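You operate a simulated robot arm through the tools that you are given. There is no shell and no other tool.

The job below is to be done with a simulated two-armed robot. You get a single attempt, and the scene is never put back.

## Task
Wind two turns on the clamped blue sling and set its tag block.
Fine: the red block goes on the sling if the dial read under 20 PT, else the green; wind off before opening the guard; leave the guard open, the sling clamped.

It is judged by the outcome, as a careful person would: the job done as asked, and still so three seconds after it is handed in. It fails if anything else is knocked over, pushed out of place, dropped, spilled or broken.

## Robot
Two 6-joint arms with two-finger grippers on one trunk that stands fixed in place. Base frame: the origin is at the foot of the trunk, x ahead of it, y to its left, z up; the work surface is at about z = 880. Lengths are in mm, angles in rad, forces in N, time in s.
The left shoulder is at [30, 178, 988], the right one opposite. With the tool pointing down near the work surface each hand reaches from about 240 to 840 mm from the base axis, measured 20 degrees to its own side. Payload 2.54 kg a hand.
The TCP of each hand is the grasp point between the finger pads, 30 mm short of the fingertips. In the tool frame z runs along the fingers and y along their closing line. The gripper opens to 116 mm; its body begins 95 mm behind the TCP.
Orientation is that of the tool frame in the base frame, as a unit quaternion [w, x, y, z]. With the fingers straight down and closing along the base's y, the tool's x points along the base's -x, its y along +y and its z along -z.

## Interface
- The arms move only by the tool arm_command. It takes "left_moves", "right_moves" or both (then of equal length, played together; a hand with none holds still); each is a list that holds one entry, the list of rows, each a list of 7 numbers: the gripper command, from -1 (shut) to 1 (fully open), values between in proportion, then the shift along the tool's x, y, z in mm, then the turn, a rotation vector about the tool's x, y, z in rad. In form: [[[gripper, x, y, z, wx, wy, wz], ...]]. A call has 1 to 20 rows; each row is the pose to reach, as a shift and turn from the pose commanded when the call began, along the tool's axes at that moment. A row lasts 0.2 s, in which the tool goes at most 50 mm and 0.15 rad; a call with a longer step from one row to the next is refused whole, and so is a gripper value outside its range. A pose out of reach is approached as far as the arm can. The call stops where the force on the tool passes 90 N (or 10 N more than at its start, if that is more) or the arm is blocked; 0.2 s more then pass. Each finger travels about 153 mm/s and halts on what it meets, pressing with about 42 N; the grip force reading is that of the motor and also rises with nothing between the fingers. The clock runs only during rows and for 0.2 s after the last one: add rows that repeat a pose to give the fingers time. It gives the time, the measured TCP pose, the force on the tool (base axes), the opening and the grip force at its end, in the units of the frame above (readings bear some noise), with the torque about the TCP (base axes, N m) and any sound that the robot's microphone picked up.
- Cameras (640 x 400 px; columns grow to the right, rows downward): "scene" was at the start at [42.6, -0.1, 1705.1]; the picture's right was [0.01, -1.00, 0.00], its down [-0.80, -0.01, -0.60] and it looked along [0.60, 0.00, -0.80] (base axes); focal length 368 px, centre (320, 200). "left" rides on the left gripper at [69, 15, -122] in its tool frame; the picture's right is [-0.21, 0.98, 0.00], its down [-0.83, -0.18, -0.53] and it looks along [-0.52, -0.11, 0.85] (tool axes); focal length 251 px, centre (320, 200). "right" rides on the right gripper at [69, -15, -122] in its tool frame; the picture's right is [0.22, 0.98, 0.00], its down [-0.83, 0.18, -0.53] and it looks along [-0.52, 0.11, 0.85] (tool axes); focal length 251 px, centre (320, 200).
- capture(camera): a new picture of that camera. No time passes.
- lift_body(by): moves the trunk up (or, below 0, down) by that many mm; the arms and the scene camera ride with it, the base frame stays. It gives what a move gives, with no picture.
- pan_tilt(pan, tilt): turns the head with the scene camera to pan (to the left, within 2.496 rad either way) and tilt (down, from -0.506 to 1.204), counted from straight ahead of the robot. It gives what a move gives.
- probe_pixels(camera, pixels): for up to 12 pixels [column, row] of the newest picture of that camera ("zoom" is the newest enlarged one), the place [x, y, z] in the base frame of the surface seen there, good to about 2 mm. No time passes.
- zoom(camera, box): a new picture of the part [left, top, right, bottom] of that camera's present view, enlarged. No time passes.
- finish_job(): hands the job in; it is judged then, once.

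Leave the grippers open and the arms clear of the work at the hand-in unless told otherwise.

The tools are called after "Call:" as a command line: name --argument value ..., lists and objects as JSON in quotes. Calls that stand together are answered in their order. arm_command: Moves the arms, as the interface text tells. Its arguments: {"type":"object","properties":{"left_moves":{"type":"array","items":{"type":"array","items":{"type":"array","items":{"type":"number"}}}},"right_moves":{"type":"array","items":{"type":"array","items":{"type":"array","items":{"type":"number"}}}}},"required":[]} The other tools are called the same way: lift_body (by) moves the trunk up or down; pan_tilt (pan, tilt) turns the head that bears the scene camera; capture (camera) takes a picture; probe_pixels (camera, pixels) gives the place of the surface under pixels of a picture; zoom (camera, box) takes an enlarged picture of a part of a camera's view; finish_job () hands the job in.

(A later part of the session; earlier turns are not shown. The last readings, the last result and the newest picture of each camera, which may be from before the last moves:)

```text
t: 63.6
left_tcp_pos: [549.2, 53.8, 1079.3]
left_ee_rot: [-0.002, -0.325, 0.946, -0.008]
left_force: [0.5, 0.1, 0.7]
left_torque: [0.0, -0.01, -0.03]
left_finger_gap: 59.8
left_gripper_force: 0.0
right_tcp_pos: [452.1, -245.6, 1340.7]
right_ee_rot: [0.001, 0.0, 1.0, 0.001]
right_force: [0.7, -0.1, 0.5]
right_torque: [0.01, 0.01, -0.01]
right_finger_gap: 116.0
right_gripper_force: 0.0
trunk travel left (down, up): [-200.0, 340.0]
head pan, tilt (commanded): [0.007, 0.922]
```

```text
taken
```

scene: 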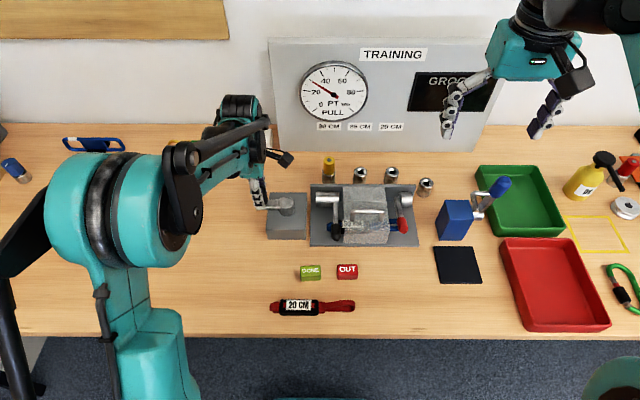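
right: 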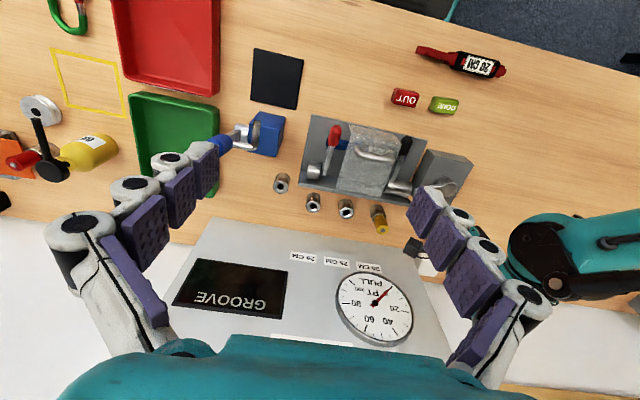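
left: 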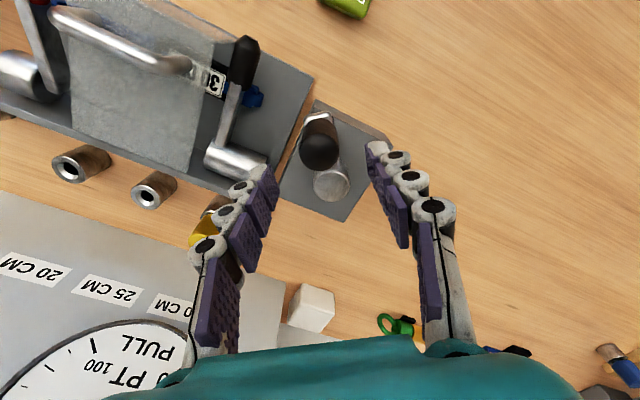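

The knob is aligned at (320,150). I descend, cage the knob, and wind off clockwise by 2.175 rad. The hub is now on the tool's -x side.

Call:
arm_command --left_moves '[[[0.03, 0, 0, 30, 0, 0, 0], [0.03, 0, 0, 60, 0, 0, 0], [0.03, 0, 0, 75, 0, 0, 0], [-0.44, 0, 0, 75, 0, 0, 0], [-0.44, 0, 0, 75, 0, 0, 0], [-0.44, -0.6, 8.7, 75, 0, 0, 0.145], [-0.44, -2.5, 17.2, 75, 0, 0, 0.29], [-0.44, -5.6, 25.4, 75, 0, 0, 0.435], [-0.44, -9.9, 33.1, 75, 0, 0, 0.58], [-0.44, -15.2, 40.0, 75, 0, 0, 0.725], [-0.44, -21.4, 46.1, 75, 0, 0, 0.87], [-0.44, -28.5, 51.2, 75, 0, 0, 1.015], [-0.44, -36.2, 55.3, 75, 0, 0, 1.16], [-0.44, -44.5, 58.2, 75, 0, 0, 1.305], [-0.44, -53.0, 59.9, 75, 0, 0, 1.45], [-0.44, -61.8, 60.3, 75, 0, 0, 1.595], [-0.44, -70.5, 59.4, 75, 0, 0, 1.74], [-0.44, -78.9, 57.4, 75, 0, 0, 1.885], [-0.44, -87.0, 54.1, 75, 0, 0, 2.03], [-0.44, -94.6, 49.6, 75, 0, 0, 2.175]]]'

Call:
zoom --camera "left" --box '[220, 100, 420, 240]'

Call:
zoom --camera "right" --box '[320, 240, 440, 340]'

```text
t: 67.8
left_tcp_pos: [594.4, 150.2, 1002.0]
left_ee_rot: [0.005, 0.687, 0.726, -0.006]
left_force: [0.3, 0.1, 0.2]
left_torque: [-0.02, 0.05, 0.0]
left_finger_gap: 32.7
left_gripper_force: 0.7
right_tcp_pos: [452.3, -245.7, 1340.5]
right_ee_rot: [0.0, 0.0, 1.0, 0.0]
right_force: [-0.3, 0.6, 0.1]
right_torque: [0.0, 0.0, 0.01]
right_finger_gap: 116.1
right_gripper_force: 0.1
trunk travel left (down, up): [-200.0, 340.0]
head pan, tilt (commanded): [0.007, 0.922]
```

```text
2.86 times, centred on (320, 170) of left
```

zoom: 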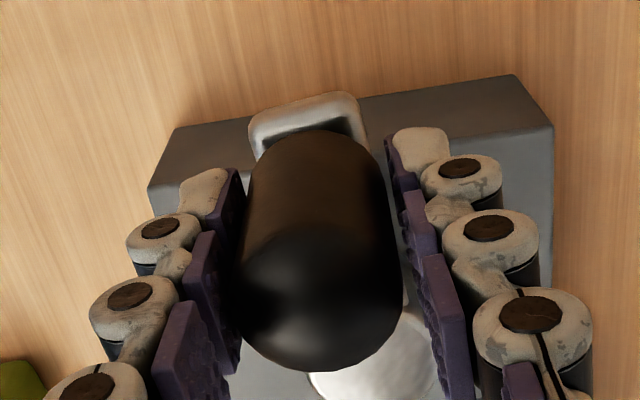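

```text
4.00 times, centred on (380, 290) of right
```

zoom: 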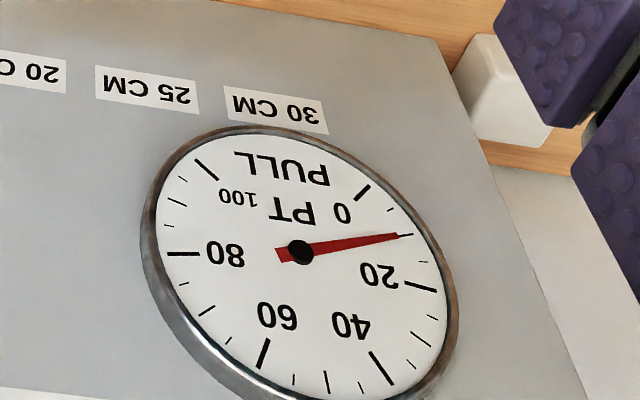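

The dial is at about 10 PT with one turn left. I continue 1.015 rad, then open, rise and begin yawing back.

Call:
arm_command --left_moves '[[[-0.44, -0.6, 8.7, 0, 0, 0, 0.145], [-0.44, -2.5, 17.2, 0, 0, 0, 0.29], [-0.44, -5.6, 25.4, 0, 0, 0, 0.435], [-0.44, -9.9, 33.1, 0, 0, 0, 0.58], [-0.44, -15.2, 40.0, 0, 0, 0, 0.725], [-0.44, -21.4, 46.1, 0, 0, 0, 0.87], [-0.44, -28.5, 51.2, 0, 0, 0, 1.015], [0.03, -28.5, 51.2, 0, 0, 0, 1.015], [0.03, -28.5, 51.2, -40, 0, 0, 1.015], [0.03, -28.5, 51.2, -75, 0, 0, 1.015], [0.03, -28.5, 51.2, -75, 0, 0, 0.866], [0.03, -28.5, 51.2, -75, 0, 0, 0.717], [0.03, -28.5, 51.2, -75, 0, 0, 0.568], [0.03, -28.5, 51.2, -75, 0, 0, 0.419], [0.03, -28.5, 51.2, -75, 0, 0, 0.27], [0.03, -28.5, 51.2, -75, 0, 0, 0.121], [0.03, -28.5, 51.2, -75, 0, 0, -0.028], [0.03, -28.5, 51.2, -75, 0, 0, -0.177], [0.03, -28.5, 51.2, -75, 0, 0, -0.326], [0.03, -28.5, 51.2, -75, 0, 0, -0.475]]]'

Call:
arm_command --left_moves '[[[0.03, 0, 0, 0, 0, 0, -0.1376], [0.03, 0, 0, 0, 0, 0, -0.2752], [0.03, 0, 0, 0, 0, 0, -0.4128], [0.03, 0, 0, 0, 0, 0, -0.5504], [0.03, 0, 0, 0, 0, 0, -0.688], [0.03, 0, 0, 0, 0, 0, -0.8256], [0.03, 0, 0, 0, 0, 0, -0.9632], [0.03, 0, 0, 0, 0, 0, -1.1008], [0.03, 0, 0, 0, 0, 0, -1.2384], [0.03, 0, 0, 0, 0, 0, -1.376], [0.03, 0, 0, 0, 0, 0, -1.5136], [0.03, 0, 0, 0, 0, 0, -1.651], [0.03, 0, 0, 0, 0, 0, -1.651]]]'

Call:
capture --camera "left"

```text
t: 72.0
left_tcp_pos: [646.6, 126.4, 1079.6]
left_ee_rot: [0.003, 0.496, 0.868, -0.008]
left_force: [0.2, -0.3, 0.0]
left_torque: [0.0, 0.03, 0.03]
left_finger_gap: 59.7
left_gripper_force: 0.1
right_tcp_pos: [451.3, -246.3, 1341.8]
right_ee_rot: [0.0, 0.0, 1.0, 0.0]
right_force: [-0.6, -0.3, -0.2]
right_torque: [0.03, 0.02, -0.02]
right_finger_gap: 116.1
right_gripper_force: 0.2
trunk travel left (down, up): [-200.0, 340.0]
head pan, tilt (commanded): [0.007, 0.922]
```

```text
t: 74.8
left_tcp_pos: [647.7, 125.7, 1079.2]
left_ee_rot: [-0.003, -0.303, 0.953, -0.007]
left_force: [0.3, -0.5, -0.1]
left_torque: [0.01, -0.01, 0.01]
left_finger_gap: 59.8
left_gripper_force: 0.0
right_tcp_pos: [451.5, -245.6, 1342.0]
right_ee_rot: [0.0, 0.0, 1.0, 0.0]
right_force: [0.5, -0.8, -0.2]
right_torque: [0.01, 0.03, 0.02]
right_finger_gap: 116.1
right_gripper_force: 0.1
trunk travel left (down, up): [-200.0, 340.0]
head pan, tilt (commanded): [0.007, 0.922]
```

```text
taken
```

left: 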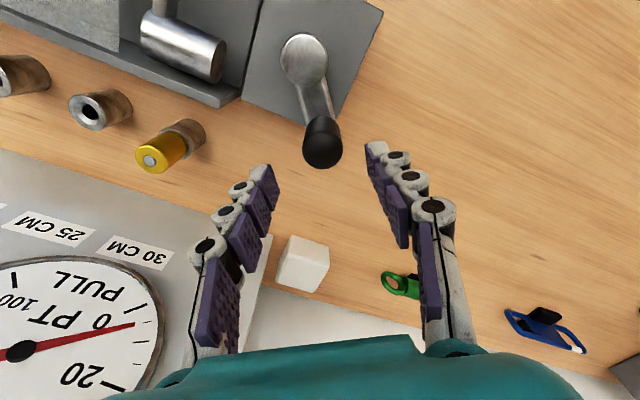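

The knob is aligned again at (322,150), and the dial shows about 6. I descend, cage the knob and wind off 2.175 rad clockwise (hub on the +x side of the tool).

Call:
arm_command --left_moves '[[[0.03, 0, 0, 30, 0, 0, 0], [0.03, 0, 0, 60, 0, 0, 0], [0.03, 0, 0, 75, 0, 0, 0], [-0.44, 0, 0, 75, 0, 0, 0], [-0.44, 0, 0, 75, 0, 0, 0], [-0.44, 0.6, -8.7, 75, 0, 0, 0.145], [-0.44, 2.5, -17.2, 75, 0, 0, 0.29], [-0.44, 5.6, -25.4, 75, 0, 0, 0.435], [-0.44, 9.9, -33.1, 75, 0, 0, 0.58], [-0.44, 15.2, -40.0, 75, 0, 0, 0.725], [-0.44, 21.4, -46.1, 75, 0, 0, 0.87], [-0.44, 28.5, -51.2, 75, 0, 0, 1.015], [-0.44, 36.2, -55.3, 75, 0, 0, 1.16], [-0.44, 44.5, -58.2, 75, 0, 0, 1.305], [-0.44, 53.0, -59.9, 75, 0, 0, 1.45], [-0.44, 61.8, -60.3, 75, 0, 0, 1.595], [-0.44, 70.5, -59.4, 75, 0, 0, 1.74], [-0.44, 78.9, -57.4, 75, 0, 0, 1.885], [-0.44, 87.0, -54.1, 75, 0, 0, 2.03], [-0.44, 94.6, -49.6, 75, 0, 0, 2.175]]]'

Call:
zoom --camera "left" --box '[220, 100, 420, 240]'

Call:
zoom --camera "right" --box '[320, 240, 440, 340]'

```text
t: 79.0
left_tcp_pos: [595.9, 29.5, 1004.8]
left_ee_rot: [0.005, 0.705, 0.709, -0.007]
left_force: [0.2, 0.5, 0.9]
left_torque: [0.0, -0.1, -0.01]
left_finger_gap: 32.7
left_gripper_force: 0.3
right_tcp_pos: [450.6, -244.8, 1340.7]
right_ee_rot: [0.0, 0.0, 1.0, 0.0]
right_force: [-0.5, -0.1, 0.4]
right_torque: [-0.01, 0.01, 0.0]
right_finger_gap: 116.0
right_gripper_force: 0.1
trunk travel left (down, up): [-200.0, 340.0]
head pan, tilt (commanded): [0.007, 0.922]
```

```text
2.86 times, centred on (320, 170) of left
```

zoom: 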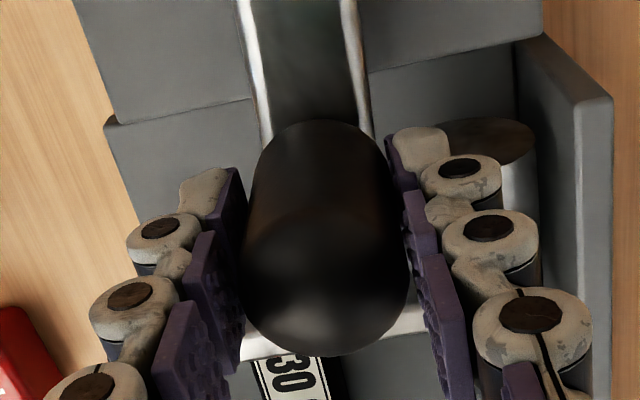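

```text
4.00 times, centred on (380, 290) of right
```

zoom: 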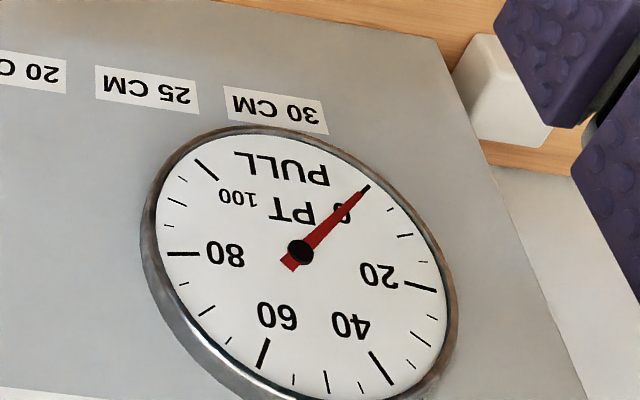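

The dial is back to 0 with half a turn left to the start. I continue 0.87 rad, then regrasp by rising and yawing back.

Call:
arm_command --left_moves '[[[-0.44, 0.6, -8.7, 0, 0, 0, 0.145], [-0.44, 2.5, -17.2, 0, 0, 0, 0.29], [-0.44, 5.6, -25.4, 0, 0, 0, 0.435], [-0.44, 9.9, -33.1, 0, 0, 0, 0.58], [-0.44, 15.2, -40.0, 0, 0, 0, 0.725], [-0.44, 21.4, -46.1, 0, 0, 0, 0.87], [0.03, 21.4, -46.1, 0, 0, 0, 0.87], [0.03, 21.4, -46.1, -40, 0, 0, 0.87], [0.03, 21.4, -46.1, -75, 0, 0, 0.87], [0.03, 21.4, -46.1, -75, 0, 0, 0.721], [0.03, 21.4, -46.1, -75, 0, 0, 0.572], [0.03, 21.4, -46.1, -75, 0, 0, 0.423], [0.03, 21.4, -46.1, -75, 0, 0, 0.274], [0.03, 21.4, -46.1, -75, 0, 0, 0.125], [0.03, 21.4, -46.1, -75, 0, 0, -0.024], [0.03, 21.4, -46.1, -75, 0, 0, -0.173], [0.03, 21.4, -46.1, -75, 0, 0, -0.322], [0.03, 21.4, -46.1, -75, 0, 0, -0.471], [0.03, 21.4, -46.1, -75, 0, 0, -0.62], [0.03, 21.4, -46.1, -75, 0, 0, -0.769]]]'

Call:
arm_command --left_moves '[[[0.03, 0, 0, 0, 0, 0, -0.1366], [0.03, 0, 0, 0, 0, 0, -0.2732], [0.03, 0, 0, 0, 0, 0, -0.4098], [0.03, 0, 0, 0, 0, 0, -0.5464], [0.03, 0, 0, 0, 0, 0, -0.683], [0.03, 0, 0, 0, 0, 0, -0.8196], [0.03, 0, 0, 0, 0, 0, -0.9562], [0.03, 0, 0, 0, 0, 0, -1.0928], [0.03, 0, 0, 0, 0, 0, -1.2294], [0.03, 0, 0, 0, 0, 0, -1.366], [0.03, 0, 0, 0, 0, 0, -1.5026], [0.03, 0, 0, 0, 0, 0, -1.5026]]]'

Call:
capture --camera "left"

```text
t: 83.2
left_tcp_pos: [551.7, 52.9, 1079.2]
left_ee_rot: [0.004, 0.385, 0.923, -0.006]
left_force: [0.8, -0.1, -0.4]
left_torque: [0.0, 0.01, 0.01]
left_finger_gap: 59.8
left_gripper_force: 0.1
right_tcp_pos: [451.1, -244.9, 1341.2]
right_ee_rot: [0.0, 0.0, 1.0, 0.0]
right_force: [0.9, 0.0, 0.6]
right_torque: [-0.02, 0.0, 0.02]
right_finger_gap: 116.2
right_gripper_force: 0.0
trunk travel left (down, up): [-200.0, 340.0]
head pan, tilt (commanded): [0.007, 0.922]
```

```text
t: 85.8
left_tcp_pos: [551.4, 52.2, 1079.2]
left_ee_rot: [-0.003, -0.348, 0.937, -0.006]
left_force: [0.5, 0.2, -0.6]
left_torque: [0.0, -0.02, 0.01]
left_finger_gap: 59.7
left_gripper_force: 0.0
right_tcp_pos: [451.3, -246.0, 1340.3]
right_ee_rot: [-0.001, 0.0, 1.0, 0.001]
right_force: [-0.2, 0.4, -1.2]
right_torque: [-0.04, -0.01, 0.04]
right_finger_gap: 115.9
right_gripper_force: 0.1
trunk travel left (down, up): [-200.0, 340.0]
head pan, tilt (commanded): [0.007, 0.922]
```

```text
taken
```

left: 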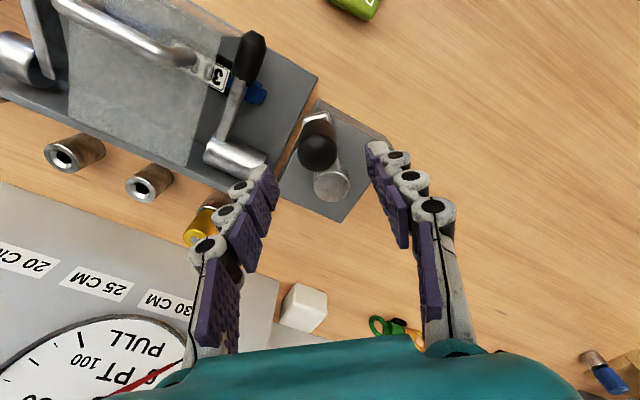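

The knob is aligned. I descend, cage it and wind off 2.175 rad; a final small step will bring it to the starting position.

Call:
arm_command --left_moves '[[[0.03, 0, 0, 30, 0, 0, 0], [0.03, 0, 0, 60, 0, 0, 0], [0.03, 0, 0, 75, 0, 0, 0], [-0.44, 0, 0, 75, 0, 0, 0], [-0.44, 0, 0, 75, 0, 0, 0], [-0.44, -0.6, 8.7, 75, 0, 0, 0.145], [-0.44, -2.5, 17.2, 75, 0, 0, 0.29], [-0.44, -5.6, 25.4, 75, 0, 0, 0.435], [-0.44, -9.9, 33.1, 75, 0, 0, 0.58], [-0.44, -15.2, 40.0, 75, 0, 0, 0.725], [-0.44, -21.4, 46.1, 75, 0, 0, 0.87], [-0.44, -28.5, 51.2, 75, 0, 0, 1.015], [-0.44, -36.2, 55.3, 75, 0, 0, 1.16], [-0.44, -44.5, 58.2, 75, 0, 0, 1.305], [-0.44, -53.0, 59.9, 75, 0, 0, 1.45], [-0.44, -61.8, 60.3, 75, 0, 0, 1.595], [-0.44, -70.5, 59.4, 75, 0, 0, 1.74], [-0.44, -78.9, 57.4, 75, 0, 0, 1.885], [-0.44, -87.0, 54.1, 75, 0, 0, 2.03], [-0.44, -94.6, 49.6, 75, 0, 0, 2.175]]]'

Call:
zoom --camera "left" --box '[220, 100, 420, 240]'

Call:
zoom --camera "scene" --box '[230, 150, 350, 250]'

```text
t: 90.0
left_tcp_pos: [591.3, 150.1, 1003.8]
left_ee_rot: [0.005, 0.67, 0.742, -0.006]
left_force: [-1.4, -0.1, -0.6]
left_torque: [0.0, 0.01, -0.04]
left_finger_gap: 32.8
left_gripper_force: 0.2
right_tcp_pos: [451.0, -245.1, 1340.5]
right_ee_rot: [-0.001, 0.001, 1.0, 0.0]
right_force: [-0.4, -0.1, -0.3]
right_torque: [0.02, 0.03, 0.0]
right_finger_gap: 116.2
right_gripper_force: 0.0
trunk travel left (down, up): [-200.0, 340.0]
head pan, tilt (commanded): [0.007, 0.922]
```

```text
2.86 times, centred on (320, 170) of left
```

zoom: 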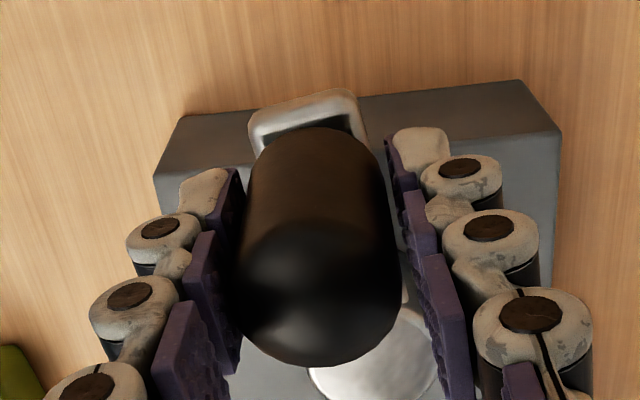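

```text
4.00 times, centred on (290, 200) of scene
```

zoom: 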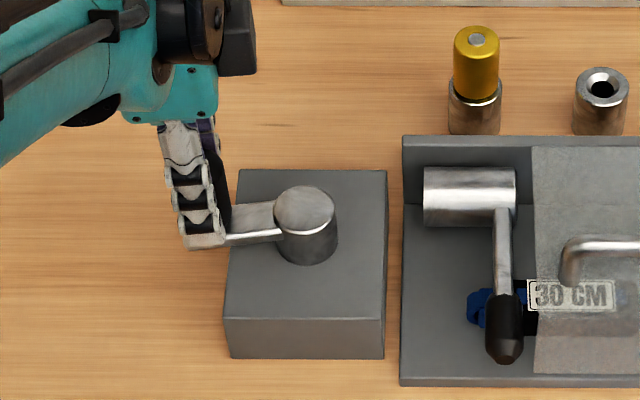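

I'm about 0.1 rad short of the start. I nudge the final 0.11 rad clockwise, which should bring the crank against its zero stop gently.

Call:
arm_command --left_moves '[[[-0.44, -0.1, 3.5, 0, 0, 0, 0.055], [-0.44, -0.3, 6.8, 0, 0, 0, 0.11], [-0.44, -0.3, 6.8, 0, 0, 0, 0.11], [-0.44, -0.3, 6.8, 0, 0, 0, 0.11]]]'

Call:
zoom --camera "scene" --box '[230, 150, 350, 250]'

Call:
zoom --camera "scene" --box '[290, 55, 380, 115]'

Call:
zoom --camera "left" --box '[220, 100, 420, 240]'

```text
t: 91.0
left_tcp_pos: [598.0, 150.8, 1003.0]
left_ee_rot: [0.006, 0.709, 0.705, -0.005]
left_force: [-0.7, 0.8, -0.4]
left_torque: [0.02, 0.07, 0.0]
left_finger_gap: 33.1
left_gripper_force: 0.3
right_tcp_pos: [449.9, -245.1, 1341.2]
right_ee_rot: [0.0, 0.0, 1.0, 0.0]
right_force: [0.2, 0.3, 0.0]
right_torque: [0.0, 0.02, 0.0]
right_finger_gap: 116.3
right_gripper_force: 0.1
trunk travel left (down, up): [-200.0, 340.0]
head pan, tilt (commanded): [0.007, 0.922]
```

```text
4.00 times, centred on (290, 200) of scene
```

zoom: 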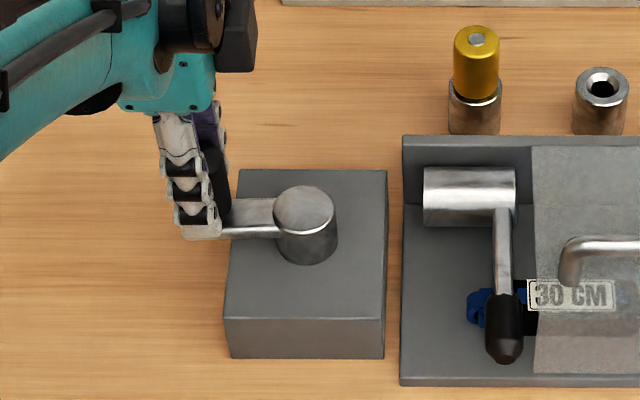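

```text
6.67 times, centred on (335, 85) of scene
```

zoom: 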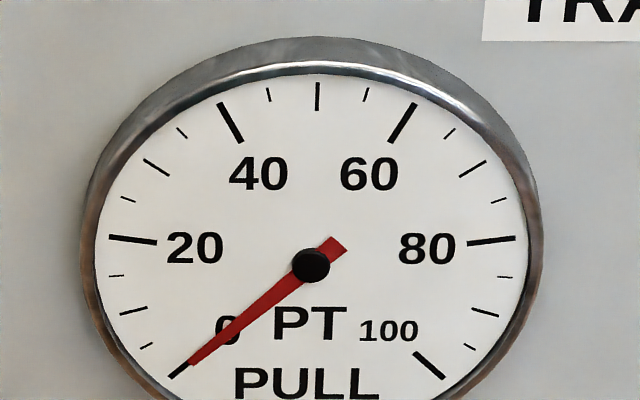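

```text
2.86 times, centred on (320, 170) of left
```

zoom: 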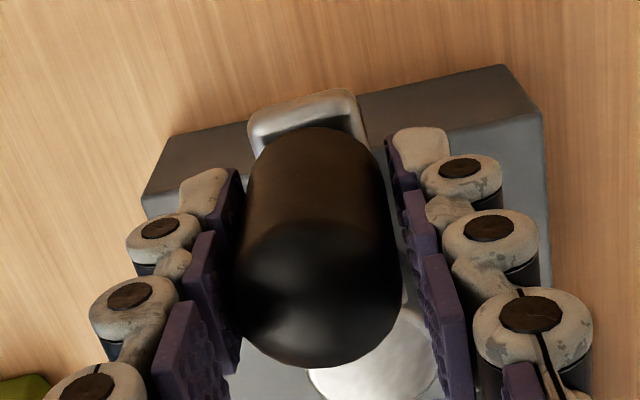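

The crank is back at its start and the dial reads 0, so it is wound off. I release the left hand, rise, yaw back and park it at left, and then look closely at the guard with the right camera.

Call:
arm_command --left_moves '[[[0.03, 0, 0, 0, 0, 0, 0], [0.03, 0, 0, -40, 0, 0, 0], [0.3, 10, 5, -85, 0, 0, -0.14], [0.3, 20, 15, -125, 0, 0, -0.28], [0.3, 30, 25, -165, 0, 0, -0.42], [0.3, 40, 35, -200, 0, 0, -0.56], [0.3, 50, 20, -220, 0, 0, -0.7], [0.3, 60, 5, -230, 0, 0, -0.84], [0.3, 70, -10, -240, 0, 0, -0.98], [0.3, 80, -25, -245, 0, 0, -1.12], [0.3, 90, -40, -245, 0, 0, -1.26], [0.3, 95, -60, -245, 0, 0, -1.41], [0.3, 100, -80, -245, 0, 0, -1.55], [0.3, 100, -80, -245, 0, 0, -1.57]]]'

Call:
capture --camera "right"

Call:
zoom --camera "right" --box '[290, 100, 440, 220]'

Call:
capture --camera "scene"

Call:
zoom --camera "scene" --box '[300, 170, 430, 252]'

```text
t: 94.0
left_tcp_pos: [518.3, 254.7, 1245.0]
left_ee_rot: [-0.001, 0.002, 1.0, -0.008]
left_force: [0.0, -0.3, -0.2]
left_torque: [0.04, 0.0, 0.0]
left_finger_gap: 75.7
left_gripper_force: 0.1
right_tcp_pos: [452.2, -245.7, 1341.1]
right_ee_rot: [0.0, 0.0, 1.0, 0.001]
right_force: [0.2, 0.2, 0.4]
right_torque: [-0.01, 0.0, -0.01]
right_finger_gap: 116.1
right_gripper_force: 0.1
trunk travel left (down, up): [-200.0, 340.0]
head pan, tilt (commanded): [0.007, 0.922]
```

```text
taken
```

right: 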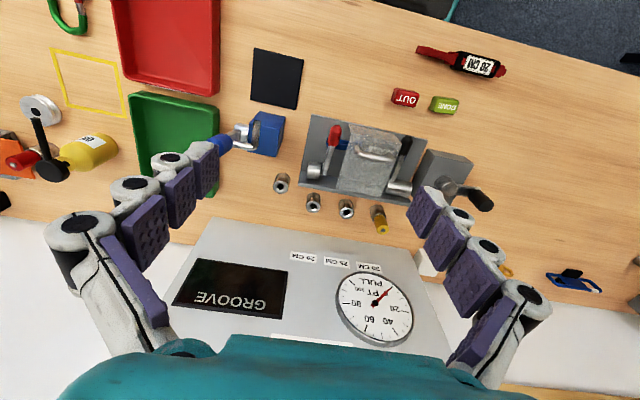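

```text
3.33 times, centred on (365, 160) of right
```

zoom: 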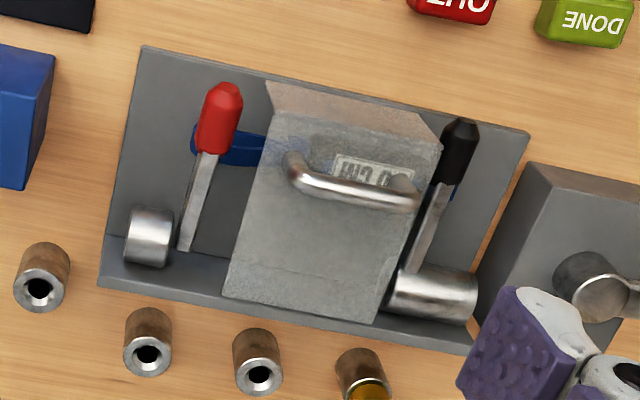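

```text
taken
```

scene: 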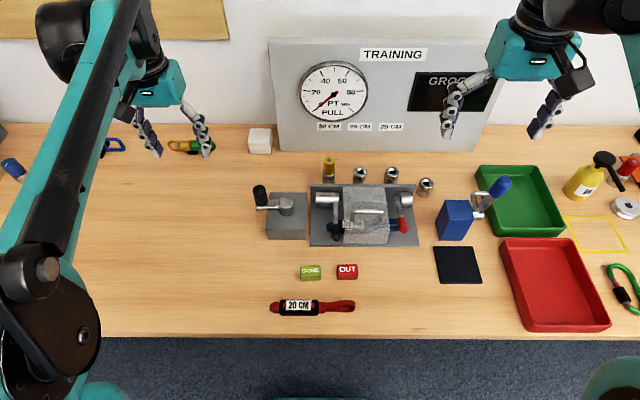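

```text
4.88 times, centred on (365, 211) of scene
```

zoom: 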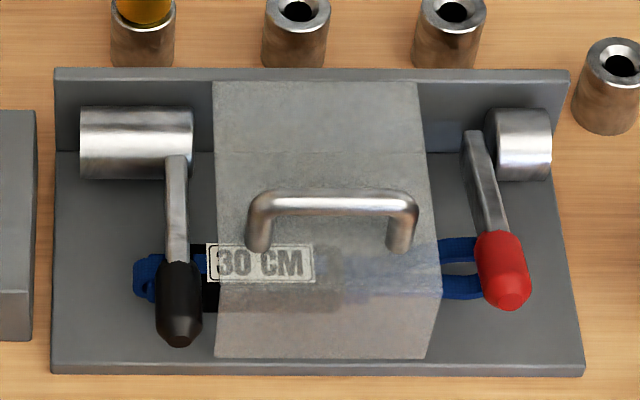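

The crank is back exactly at its start. I'll probe the guard top, front and handle from the latest zoom to locate the hinge line and the bar.

Call:
probe_pixels --camera "zoom" --pixels '[[225, 90], [400, 90], [222, 130], [405, 130], [225, 200], [340, 202], [300, 197], [370, 197], [260, 235], [405, 235], [225, 320], [410, 320]]'

Call:
probe_pixels --camera "right" --pixels '[[350, 183], [375, 190], [355, 170], [345, 135], [394, 139], [348, 128], [390, 134], [374, 157], [360, 154], [388, 160], [340, 150], [396, 150]]'

```text
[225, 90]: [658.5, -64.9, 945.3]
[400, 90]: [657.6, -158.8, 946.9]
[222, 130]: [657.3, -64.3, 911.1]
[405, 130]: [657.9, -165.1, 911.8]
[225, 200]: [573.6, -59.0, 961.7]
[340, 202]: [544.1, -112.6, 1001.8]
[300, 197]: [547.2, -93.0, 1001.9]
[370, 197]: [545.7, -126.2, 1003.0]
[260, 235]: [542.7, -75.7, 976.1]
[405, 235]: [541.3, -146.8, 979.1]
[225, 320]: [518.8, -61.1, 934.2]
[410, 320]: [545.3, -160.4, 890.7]
```

```text
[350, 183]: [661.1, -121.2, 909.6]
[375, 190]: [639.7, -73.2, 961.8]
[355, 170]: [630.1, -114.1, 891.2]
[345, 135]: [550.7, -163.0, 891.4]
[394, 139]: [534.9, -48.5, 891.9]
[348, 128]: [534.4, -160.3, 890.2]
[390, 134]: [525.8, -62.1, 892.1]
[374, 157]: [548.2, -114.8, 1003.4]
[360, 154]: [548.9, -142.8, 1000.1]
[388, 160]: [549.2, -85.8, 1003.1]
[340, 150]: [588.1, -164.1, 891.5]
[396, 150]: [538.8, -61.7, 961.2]
```

The bar centre is about (546,-110,997) with legs at y≈-75 and -146. The guard top is at z≈959, its front face at x≈519, and the hinge near (656,957). I bring the right hand above the bar with the fingers closing along x (yaw -90°), opening 60 mm.

Call:
arm_command --right_moves '[[[0.03, -8.5, 12.3, 23.7, 0, 0, -0.143], [0.03, -17, 24.6, 47.4, 0, 0, -0.286], [0.03, -25.6, 37, 71, 0, 0, -0.429], [0.03, -34, 49, 95, 0, 0, -0.572], [0.03, -43, 62, 119, 0, 0, -0.715], [0.03, -51, 74, 142, 0, 0, -0.858], [0.03, -60, 86, 166, 0, 0, -1.0], [0.03, -68, 98.7, 190, 0, 0, -1.143], [0.03, -77, 111, 214, 0, 0, -1.286], [0.03, -85, 123, 237, 0, 0, -1.429], [0.03, -94, 135.7, 261, 0, 0, -1.571], [0.03, -94, 135.7, 261, 0, 0, -1.571]]]'

Call:
capture --camera "right"

Call:
capture --camera "scene"

```text
t: 96.6
left_tcp_pos: [517.8, 255.1, 1247.3]
left_ee_rot: [0.0, 0.004, 1.0, -0.008]
left_force: [-0.4, 0.1, -0.1]
left_torque: [0.02, -0.02, -0.01]
left_finger_gap: 75.4
left_gripper_force: 0.0
right_tcp_pos: [545.5, -109.2, 1079.6]
right_ee_rot: [0.0, 0.708, -0.706, 0.0]
right_force: [-0.6, -0.1, -0.9]
right_torque: [-0.02, -0.03, 0.01]
right_finger_gap: 59.8
right_gripper_force: 0.1
trunk travel left (down, up): [-200.0, 340.0]
head pan, tilt (commanded): [0.007, 0.922]
```

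```text
taken
```

right: 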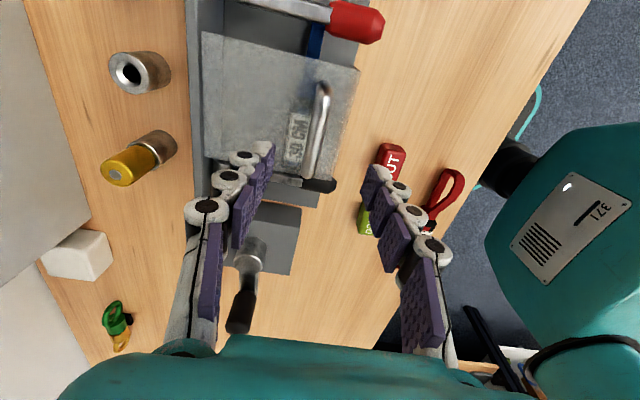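

```text
taken
```

scene: 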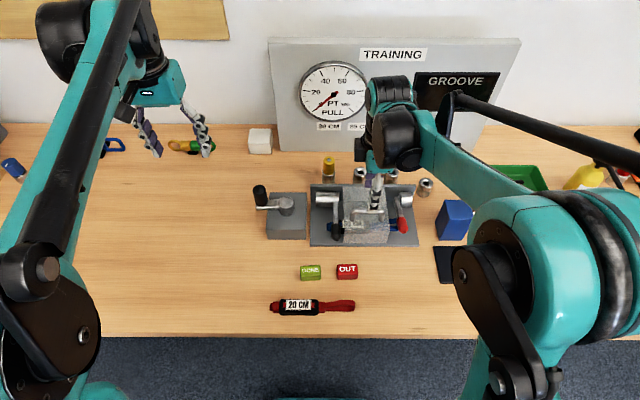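

The bar passes between the open fingers, at about (317,140) in the right view. I descend 68 mm so the finger ends straddle the bar, keeping the tips about 20 mm above the guard top, and close on it.

Call:
arm_command --right_moves '[[[0.03, 0, 0, 30, 0, 0, 0], [0.03, 0, 0, 55, 0, 0, 0], [0.03, 0, 0, 68, 0, 0, 0], [0.03, 0, 0, 68, 0, 0, 0], [-1, 0, 0, 68, 0, 0, 0], [-1, 0, 0, 68, 0, 0, 0], [-1, 0, 0, 68, 0, 0, 0]]]'

Call:
capture --camera "right"

Call:
zoom --camera "scene" --box '[300, 150, 430, 252]'

```text
t: 98.2
left_tcp_pos: [520.1, 254.1, 1243.5]
left_ee_rot: [-0.002, 0.004, 1.0, -0.008]
left_force: [0.4, -0.2, -0.1]
left_torque: [-0.02, 0.01, -0.03]
left_finger_gap: 75.3
left_gripper_force: 0.1
right_tcp_pos: [549.0, -110.0, 1012.6]
right_ee_rot: [-0.001, 0.707, -0.707, 0.001]
right_force: [34.7, 0.2, 12.1]
right_torque: [-0.21, -0.51, 0.0]
right_finger_gap: 12.8
right_gripper_force: 39.2
trunk travel left (down, up): [-200.0, 340.0]
head pan, tilt (commanded): [0.007, 0.922]
```

```text
taken
```

right: 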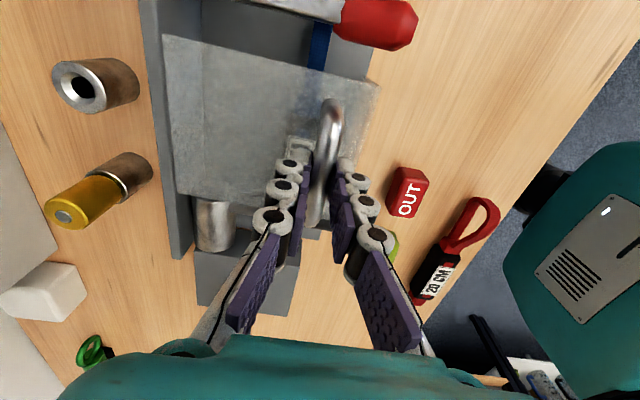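

```text
3.92 times, centred on (365, 201) of scene
```

zoom: 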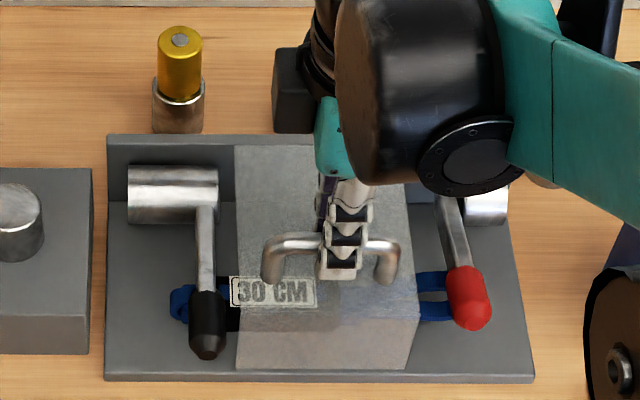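

I have the bar at a 12.8 mm gap, with its true x at about 549 (my command was 3 mm short, hence the +35 N). I correct x and lift along the hinge arc for the first 15°, checking forces.

Call:
arm_command --right_moves '[[[-1, 0, -3, 0, 0, 0, 0], [-1, 0, -6.9, -9.2, 0, 0, 0], [-1, 0, -11.6, -18, 0, 0, 0], [-1, 0, -17, -26.3, 0, 0, 0], [-1, 0, -17, -26.3, 0, 0, 0]]]'

Call:
capture --camera "right"

Call:
zoom --camera "scene" --box '[300, 150, 430, 252]'

```text
t: 99.4
left_tcp_pos: [518.5, 254.2, 1245.6]
left_ee_rot: [-0.001, 0.003, 1.0, -0.008]
left_force: [-0.4, -0.5, -0.3]
left_torque: [-0.02, 0.04, 0.03]
left_finger_gap: 75.4
left_gripper_force: 0.0
right_tcp_pos: [562.2, -110.6, 1039.2]
right_ee_rot: [0.001, 0.707, -0.707, 0.0]
right_force: [2.0, 3.9, -4.5]
right_torque: [0.3, 0.1, -0.02]
right_finger_gap: 13.2
right_gripper_force: 39.9
trunk travel left (down, up): [-200.0, 340.0]
head pan, tilt (commanded): [0.007, 0.922]
```

```text
taken
```

right: 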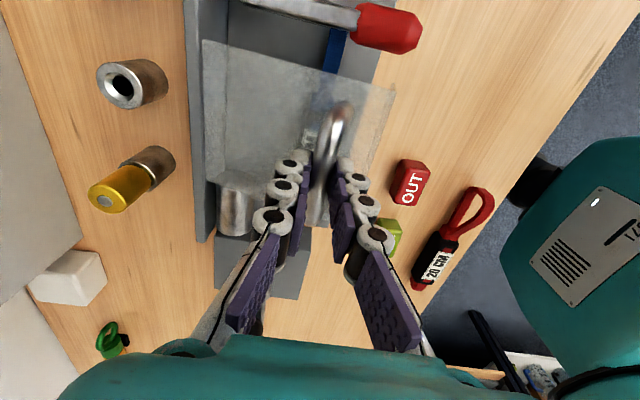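

```text
3.92 times, centred on (365, 201) of scene
```

zoom: 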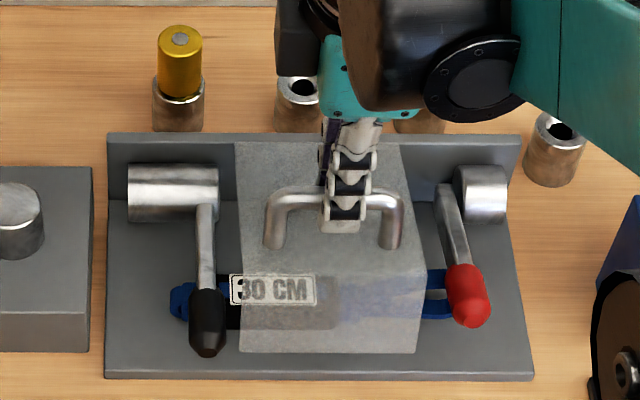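

The guard is swinging open with low force. I continue along the arc to about 60°.

Call:
arm_command --right_moves '[[[-1, 0, -6.2, -7.9, 0, 0, 0], [-1, 0, -12.9, -15.2, 0, 0, 0], [-1, 0, -20.3, -21.8, 0, 0, 0], [-1, 0, -28.3, -27.9, 0, 0, 0], [-1, 0, -36.7, -33.1, 0, 0, 0], [-1, 0, -45.6, -37.7, 0, 0, 0], [-1, 0, -54.8, -41.4, 0, 0, 0], [-1, 0, -64.4, -44.2, 0, 0, 0], [-1, 0, -74.1, -46.4, 0, 0, 0], [-1, 0, -74.1, -46.4, 0, 0, 0]]]'

Call:
capture --camera "right"

Call:
zoom --camera "scene" --box '[290, 130, 440, 252]'

```text
t: 101.6
left_tcp_pos: [517.6, 254.3, 1246.5]
left_ee_rot: [0.0, 0.003, 1.0, -0.008]
left_force: [-0.2, 0.7, -0.1]
left_torque: [-0.01, 0.03, 0.0]
left_finger_gap: 75.3
left_gripper_force: 0.1
right_tcp_pos: [636.0, -111.1, 1086.0]
right_ee_rot: [0.001, -0.707, 0.707, 0.0]
right_force: [-1.4, -1.0, 8.2]
right_torque: [-0.07, -0.03, -0.03]
right_finger_gap: 12.7
right_gripper_force: 39.7
trunk travel left (down, up): [-200.0, 340.0]
head pan, tilt (commanded): [0.007, 0.922]
```

```text
taken
```

right: 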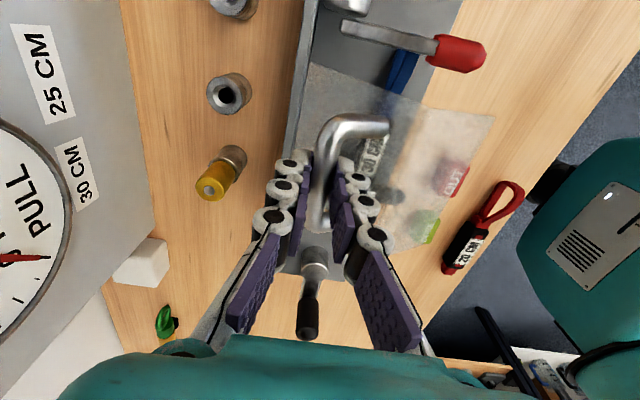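

```text
3.28 times, centred on (365, 191) of scene
```

zoom: 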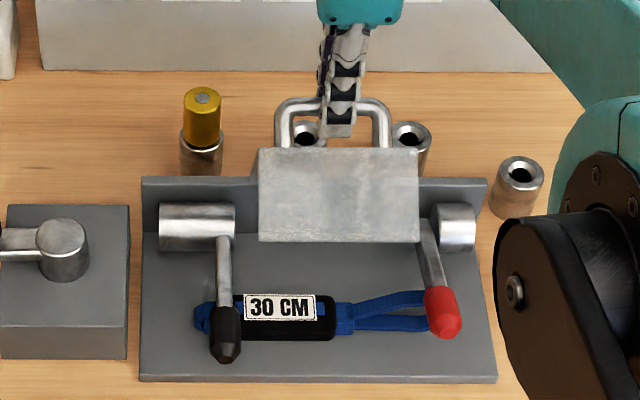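

The guard is at about 60° with the blue 30 CM sling fully visible, still between both levers. I continue to about 90°.

Call:
arm_command --right_moves '[[[-1, 0, -10, -1.2, 0, 0, 0], [-1, 0, -19.9, -1.5, 0, 0, 0], [-1, 0, -29.8, -1.1, 0, 0, 0], [-1, 0, -39.7, 0.4, 0, 0, 0], [-1, 0, -49.4, 2.6, 0, 0, 0], [-1, 0, -58.9, 5.7, 0, 0, 0], [-1, 0, -58.9, 5.7, 0, 0, 0]]]'

Call:
capture --camera "right"

Call:
zoom --camera "scene" --box '[290, 110, 440, 252]'

```text
t: 103.2
left_tcp_pos: [517.7, 254.4, 1245.5]
left_ee_rot: [-0.001, 0.004, 1.0, -0.007]
left_force: [0.2, -1.0, 1.2]
left_torque: [0.02, -0.01, 0.01]
left_finger_gap: 75.2
left_gripper_force: 0.0
right_tcp_pos: [695.7, -110.2, 1080.9]
right_ee_rot: [0.0, 0.708, -0.706, 0.001]
right_force: [-1.6, 1.9, -3.5]
right_torque: [0.17, 0.01, -0.02]
right_finger_gap: 12.5
right_gripper_force: 39.9
trunk travel left (down, up): [-200.0, 340.0]
head pan, tilt (commanded): [0.007, 0.922]
```

```text
taken
```

right: 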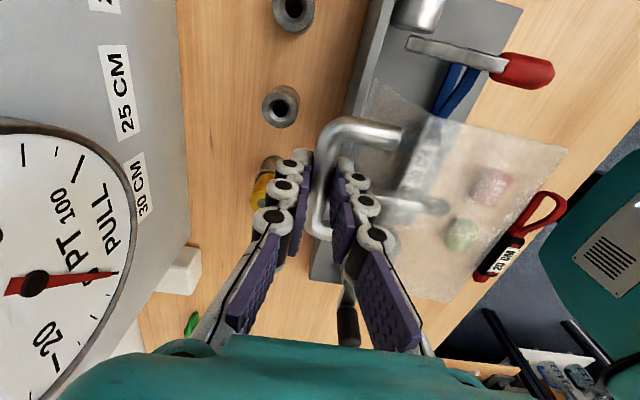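

```text
2.82 times, centred on (365, 181) of scene
```

zoom: 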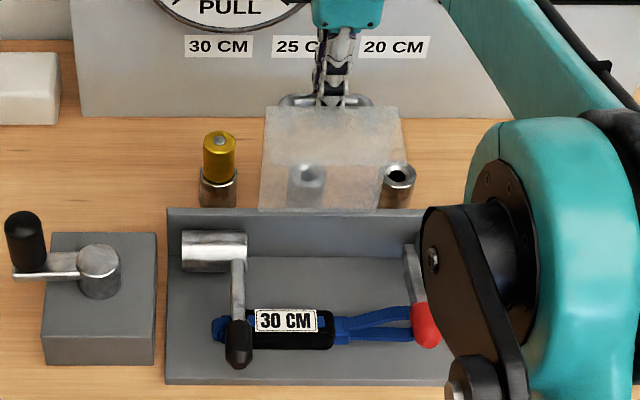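

I'm at about 90° with negligible force. I ease further to about 105° so the guard rests back on its own, watching for the stop.

Call:
arm_command --right_moves '[[[-1, 0, -4.6, 1.8, 0, 0, 0], [-1, 0, -9.1, 3.9, 0, 0, 0], [-1, 0, -13.6, 6.1, 0, 0, 0], [-1, 0, -18, 8.5, 0, 0, 0], [-1, 0, -22.2, 11.2, 0, 0, 0], [-1, 0, -26.3, 14, 0, 0, 0], [-1, 0, -26.3, 14, 0, 0, 0]]]'

Call:
capture --camera "right"

Call:
capture --camera "scene"

Call:
zoom --camera "scene" --box '[290, 110, 440, 252]'

```text
t: 104.8
left_tcp_pos: [512.1, 255.6, 1248.7]
left_ee_rot: [0.003, 0.004, 1.0, -0.008]
left_force: [0.1, 0.5, -0.6]
left_torque: [-0.03, -0.02, 0.0]
left_finger_gap: 75.3
left_gripper_force: 0.0
right_tcp_pos: [714.1, -111.5, 1071.6]
right_ee_rot: [0.0, 0.708, -0.707, 0.0]
right_force: [-33.9, 1.8, 27.5]
right_torque: [0.15, 0.49, -0.03]
right_finger_gap: 12.7
right_gripper_force: 39.6
trunk travel left (down, up): [-200.0, 340.0]
head pan, tilt (commanded): [0.007, 0.922]
```

```text
taken
```

right: 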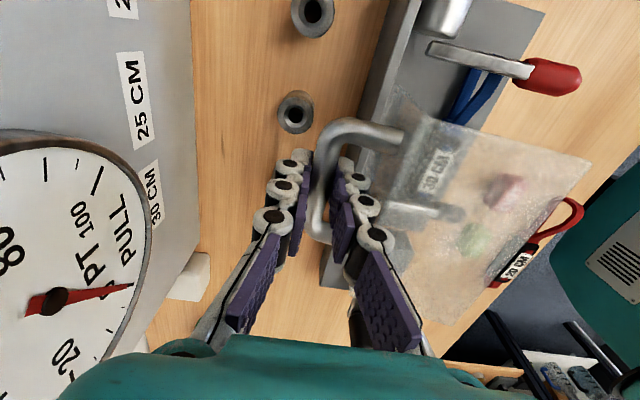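

```text
taken
```

scene: 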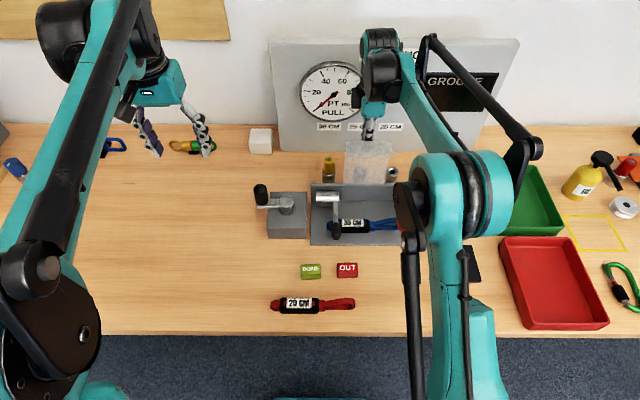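

```text
2.82 times, centred on (365, 181) of scene
```

zoom: 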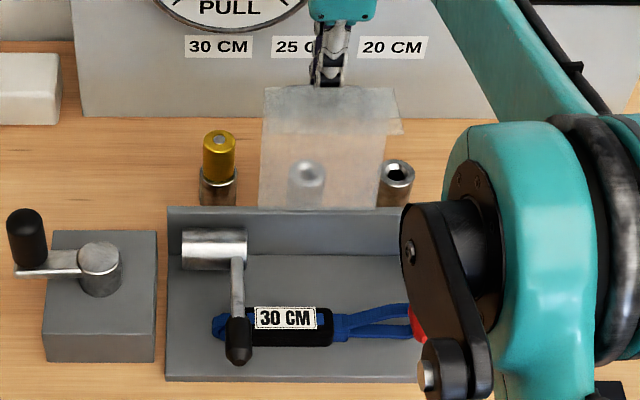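

The guard met its stop at about 100° (force -34/+27 N). I relax the command to the actual position to unload it, then open the fingers slowly and see whether the guard stays.

Call:
arm_command --right_moves '[[[-1, 0, 4, -3.5, 0, 0, 0], [-1, 0, 7.5, -6.5, 0, 0, 0], [-1, 0, 7.5, -6.5, 0, 0, 0]]]'

Call:
arm_command --right_moves '[[[-0.7, 0, 0, 0, 0, 0, 0], [-0.6, 0, 0, 0, 0, 0, 0], [-0.5, 0, 0, 0, 0, 0, 0], [-0.5, 0, 0, 0, 0, 0, 0]]]'

Call:
capture --camera "right"

Call:
zoom --camera "scene" --box '[290, 110, 440, 252]'

```text
t: 105.6
left_tcp_pos: [517.7, 254.9, 1245.4]
left_ee_rot: [0.0, 0.004, 1.0, -0.007]
left_force: [-0.4, -0.5, -0.3]
left_torque: [0.04, 0.01, 0.01]
left_finger_gap: 75.4
left_gripper_force: 0.0
right_tcp_pos: [713.3, -111.1, 1071.4]
right_ee_rot: [0.0, 0.708, -0.706, -0.001]
right_force: [-24.4, 3.8, -25.3]
right_torque: [-0.31, 0.16, -0.06]
right_finger_gap: 12.2
right_gripper_force: 38.9
trunk travel left (down, up): [-200.0, 340.0]
head pan, tilt (commanded): [0.007, 0.922]
```

```text
t: 106.6
left_tcp_pos: [518.5, 254.2, 1246.6]
left_ee_rot: [-0.001, 0.003, 1.0, -0.007]
left_force: [-0.5, 0.6, 0.2]
left_torque: [0.04, 0.0, 0.03]
left_finger_gap: 75.6
left_gripper_force: 0.0
right_tcp_pos: [715.4, -111.6, 1071.7]
right_ee_rot: [-0.001, 0.708, -0.707, -0.001]
right_force: [0.1, -0.3, 1.3]
right_torque: [0.01, 0.01, -0.01]
right_finger_gap: 28.7
right_gripper_force: 0.0
trunk travel left (down, up): [-200.0, 340.0]
head pan, tilt (commanded): [0.007, 0.922]
```

```text
taken
```

right: 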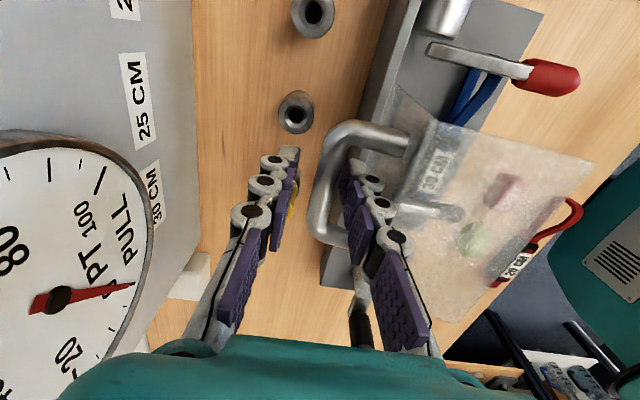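

```text
2.82 times, centred on (365, 181) of scene
```

zoom: 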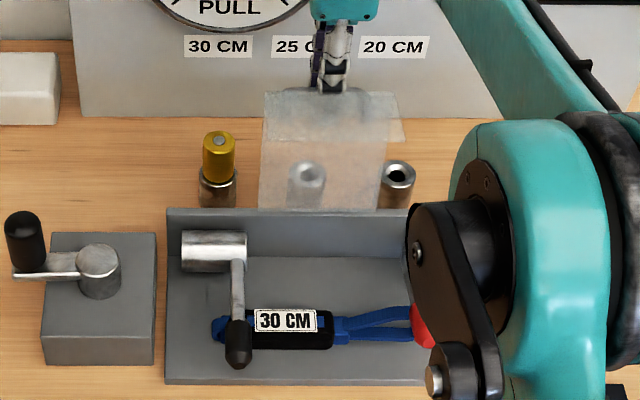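

The guard stays open at its stop with zero force and the fingers loose at 28.7 mm. I shift 4 mm toward the bar to clear the panel, then withdraw straight up.

Call:
arm_command --right_moves '[[[-0.5, 0, -4, 0, 0, 0, 0], [-0.5, 0, -4, -12, 0, 0, 0], [-0.5, 0, -4, -25, 0, 0, 0], [-0.5, 0, -4, -45, 0, 0, 0], [-0.5, 0, -4, -75, 0, 0, 0], [-0.5, 0, -4, -110, 0, 0, 0]]]'

Call:
capture --camera "right"

Call:
zoom --camera "scene" --box '[290, 110, 440, 252]'

```text
t: 108.0
left_tcp_pos: [517.2, 254.5, 1244.7]
left_ee_rot: [0.0, 0.003, 1.0, -0.009]
left_force: [0.0, -0.6, 1.0]
left_torque: [0.01, -0.01, -0.01]
left_finger_gap: 75.3
left_gripper_force: 0.0
right_tcp_pos: [717.2, -112.9, 1183.1]
right_ee_rot: [0.0, 0.708, -0.706, 0.001]
right_force: [-0.3, 0.7, -0.3]
right_torque: [-0.02, -0.02, 0.02]
right_finger_gap: 29.0
right_gripper_force: 0.1
trunk travel left (down, up): [-200.0, 340.0]
head pan, tilt (commanded): [0.007, 0.922]
```

```text
taken
```

right: 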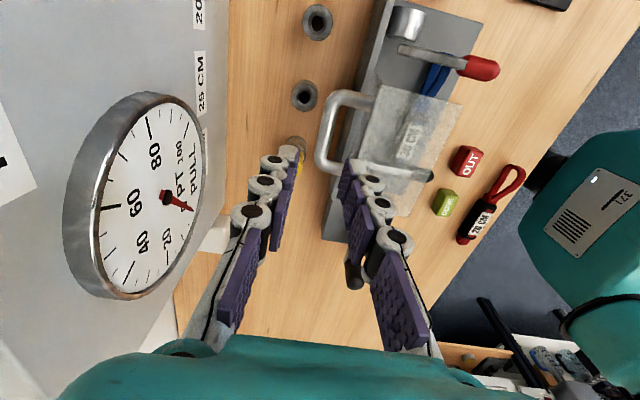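

```text
2.82 times, centred on (365, 181) of scene
```

zoom: 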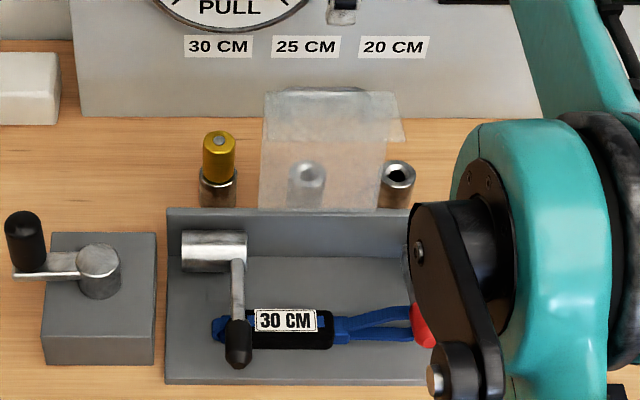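

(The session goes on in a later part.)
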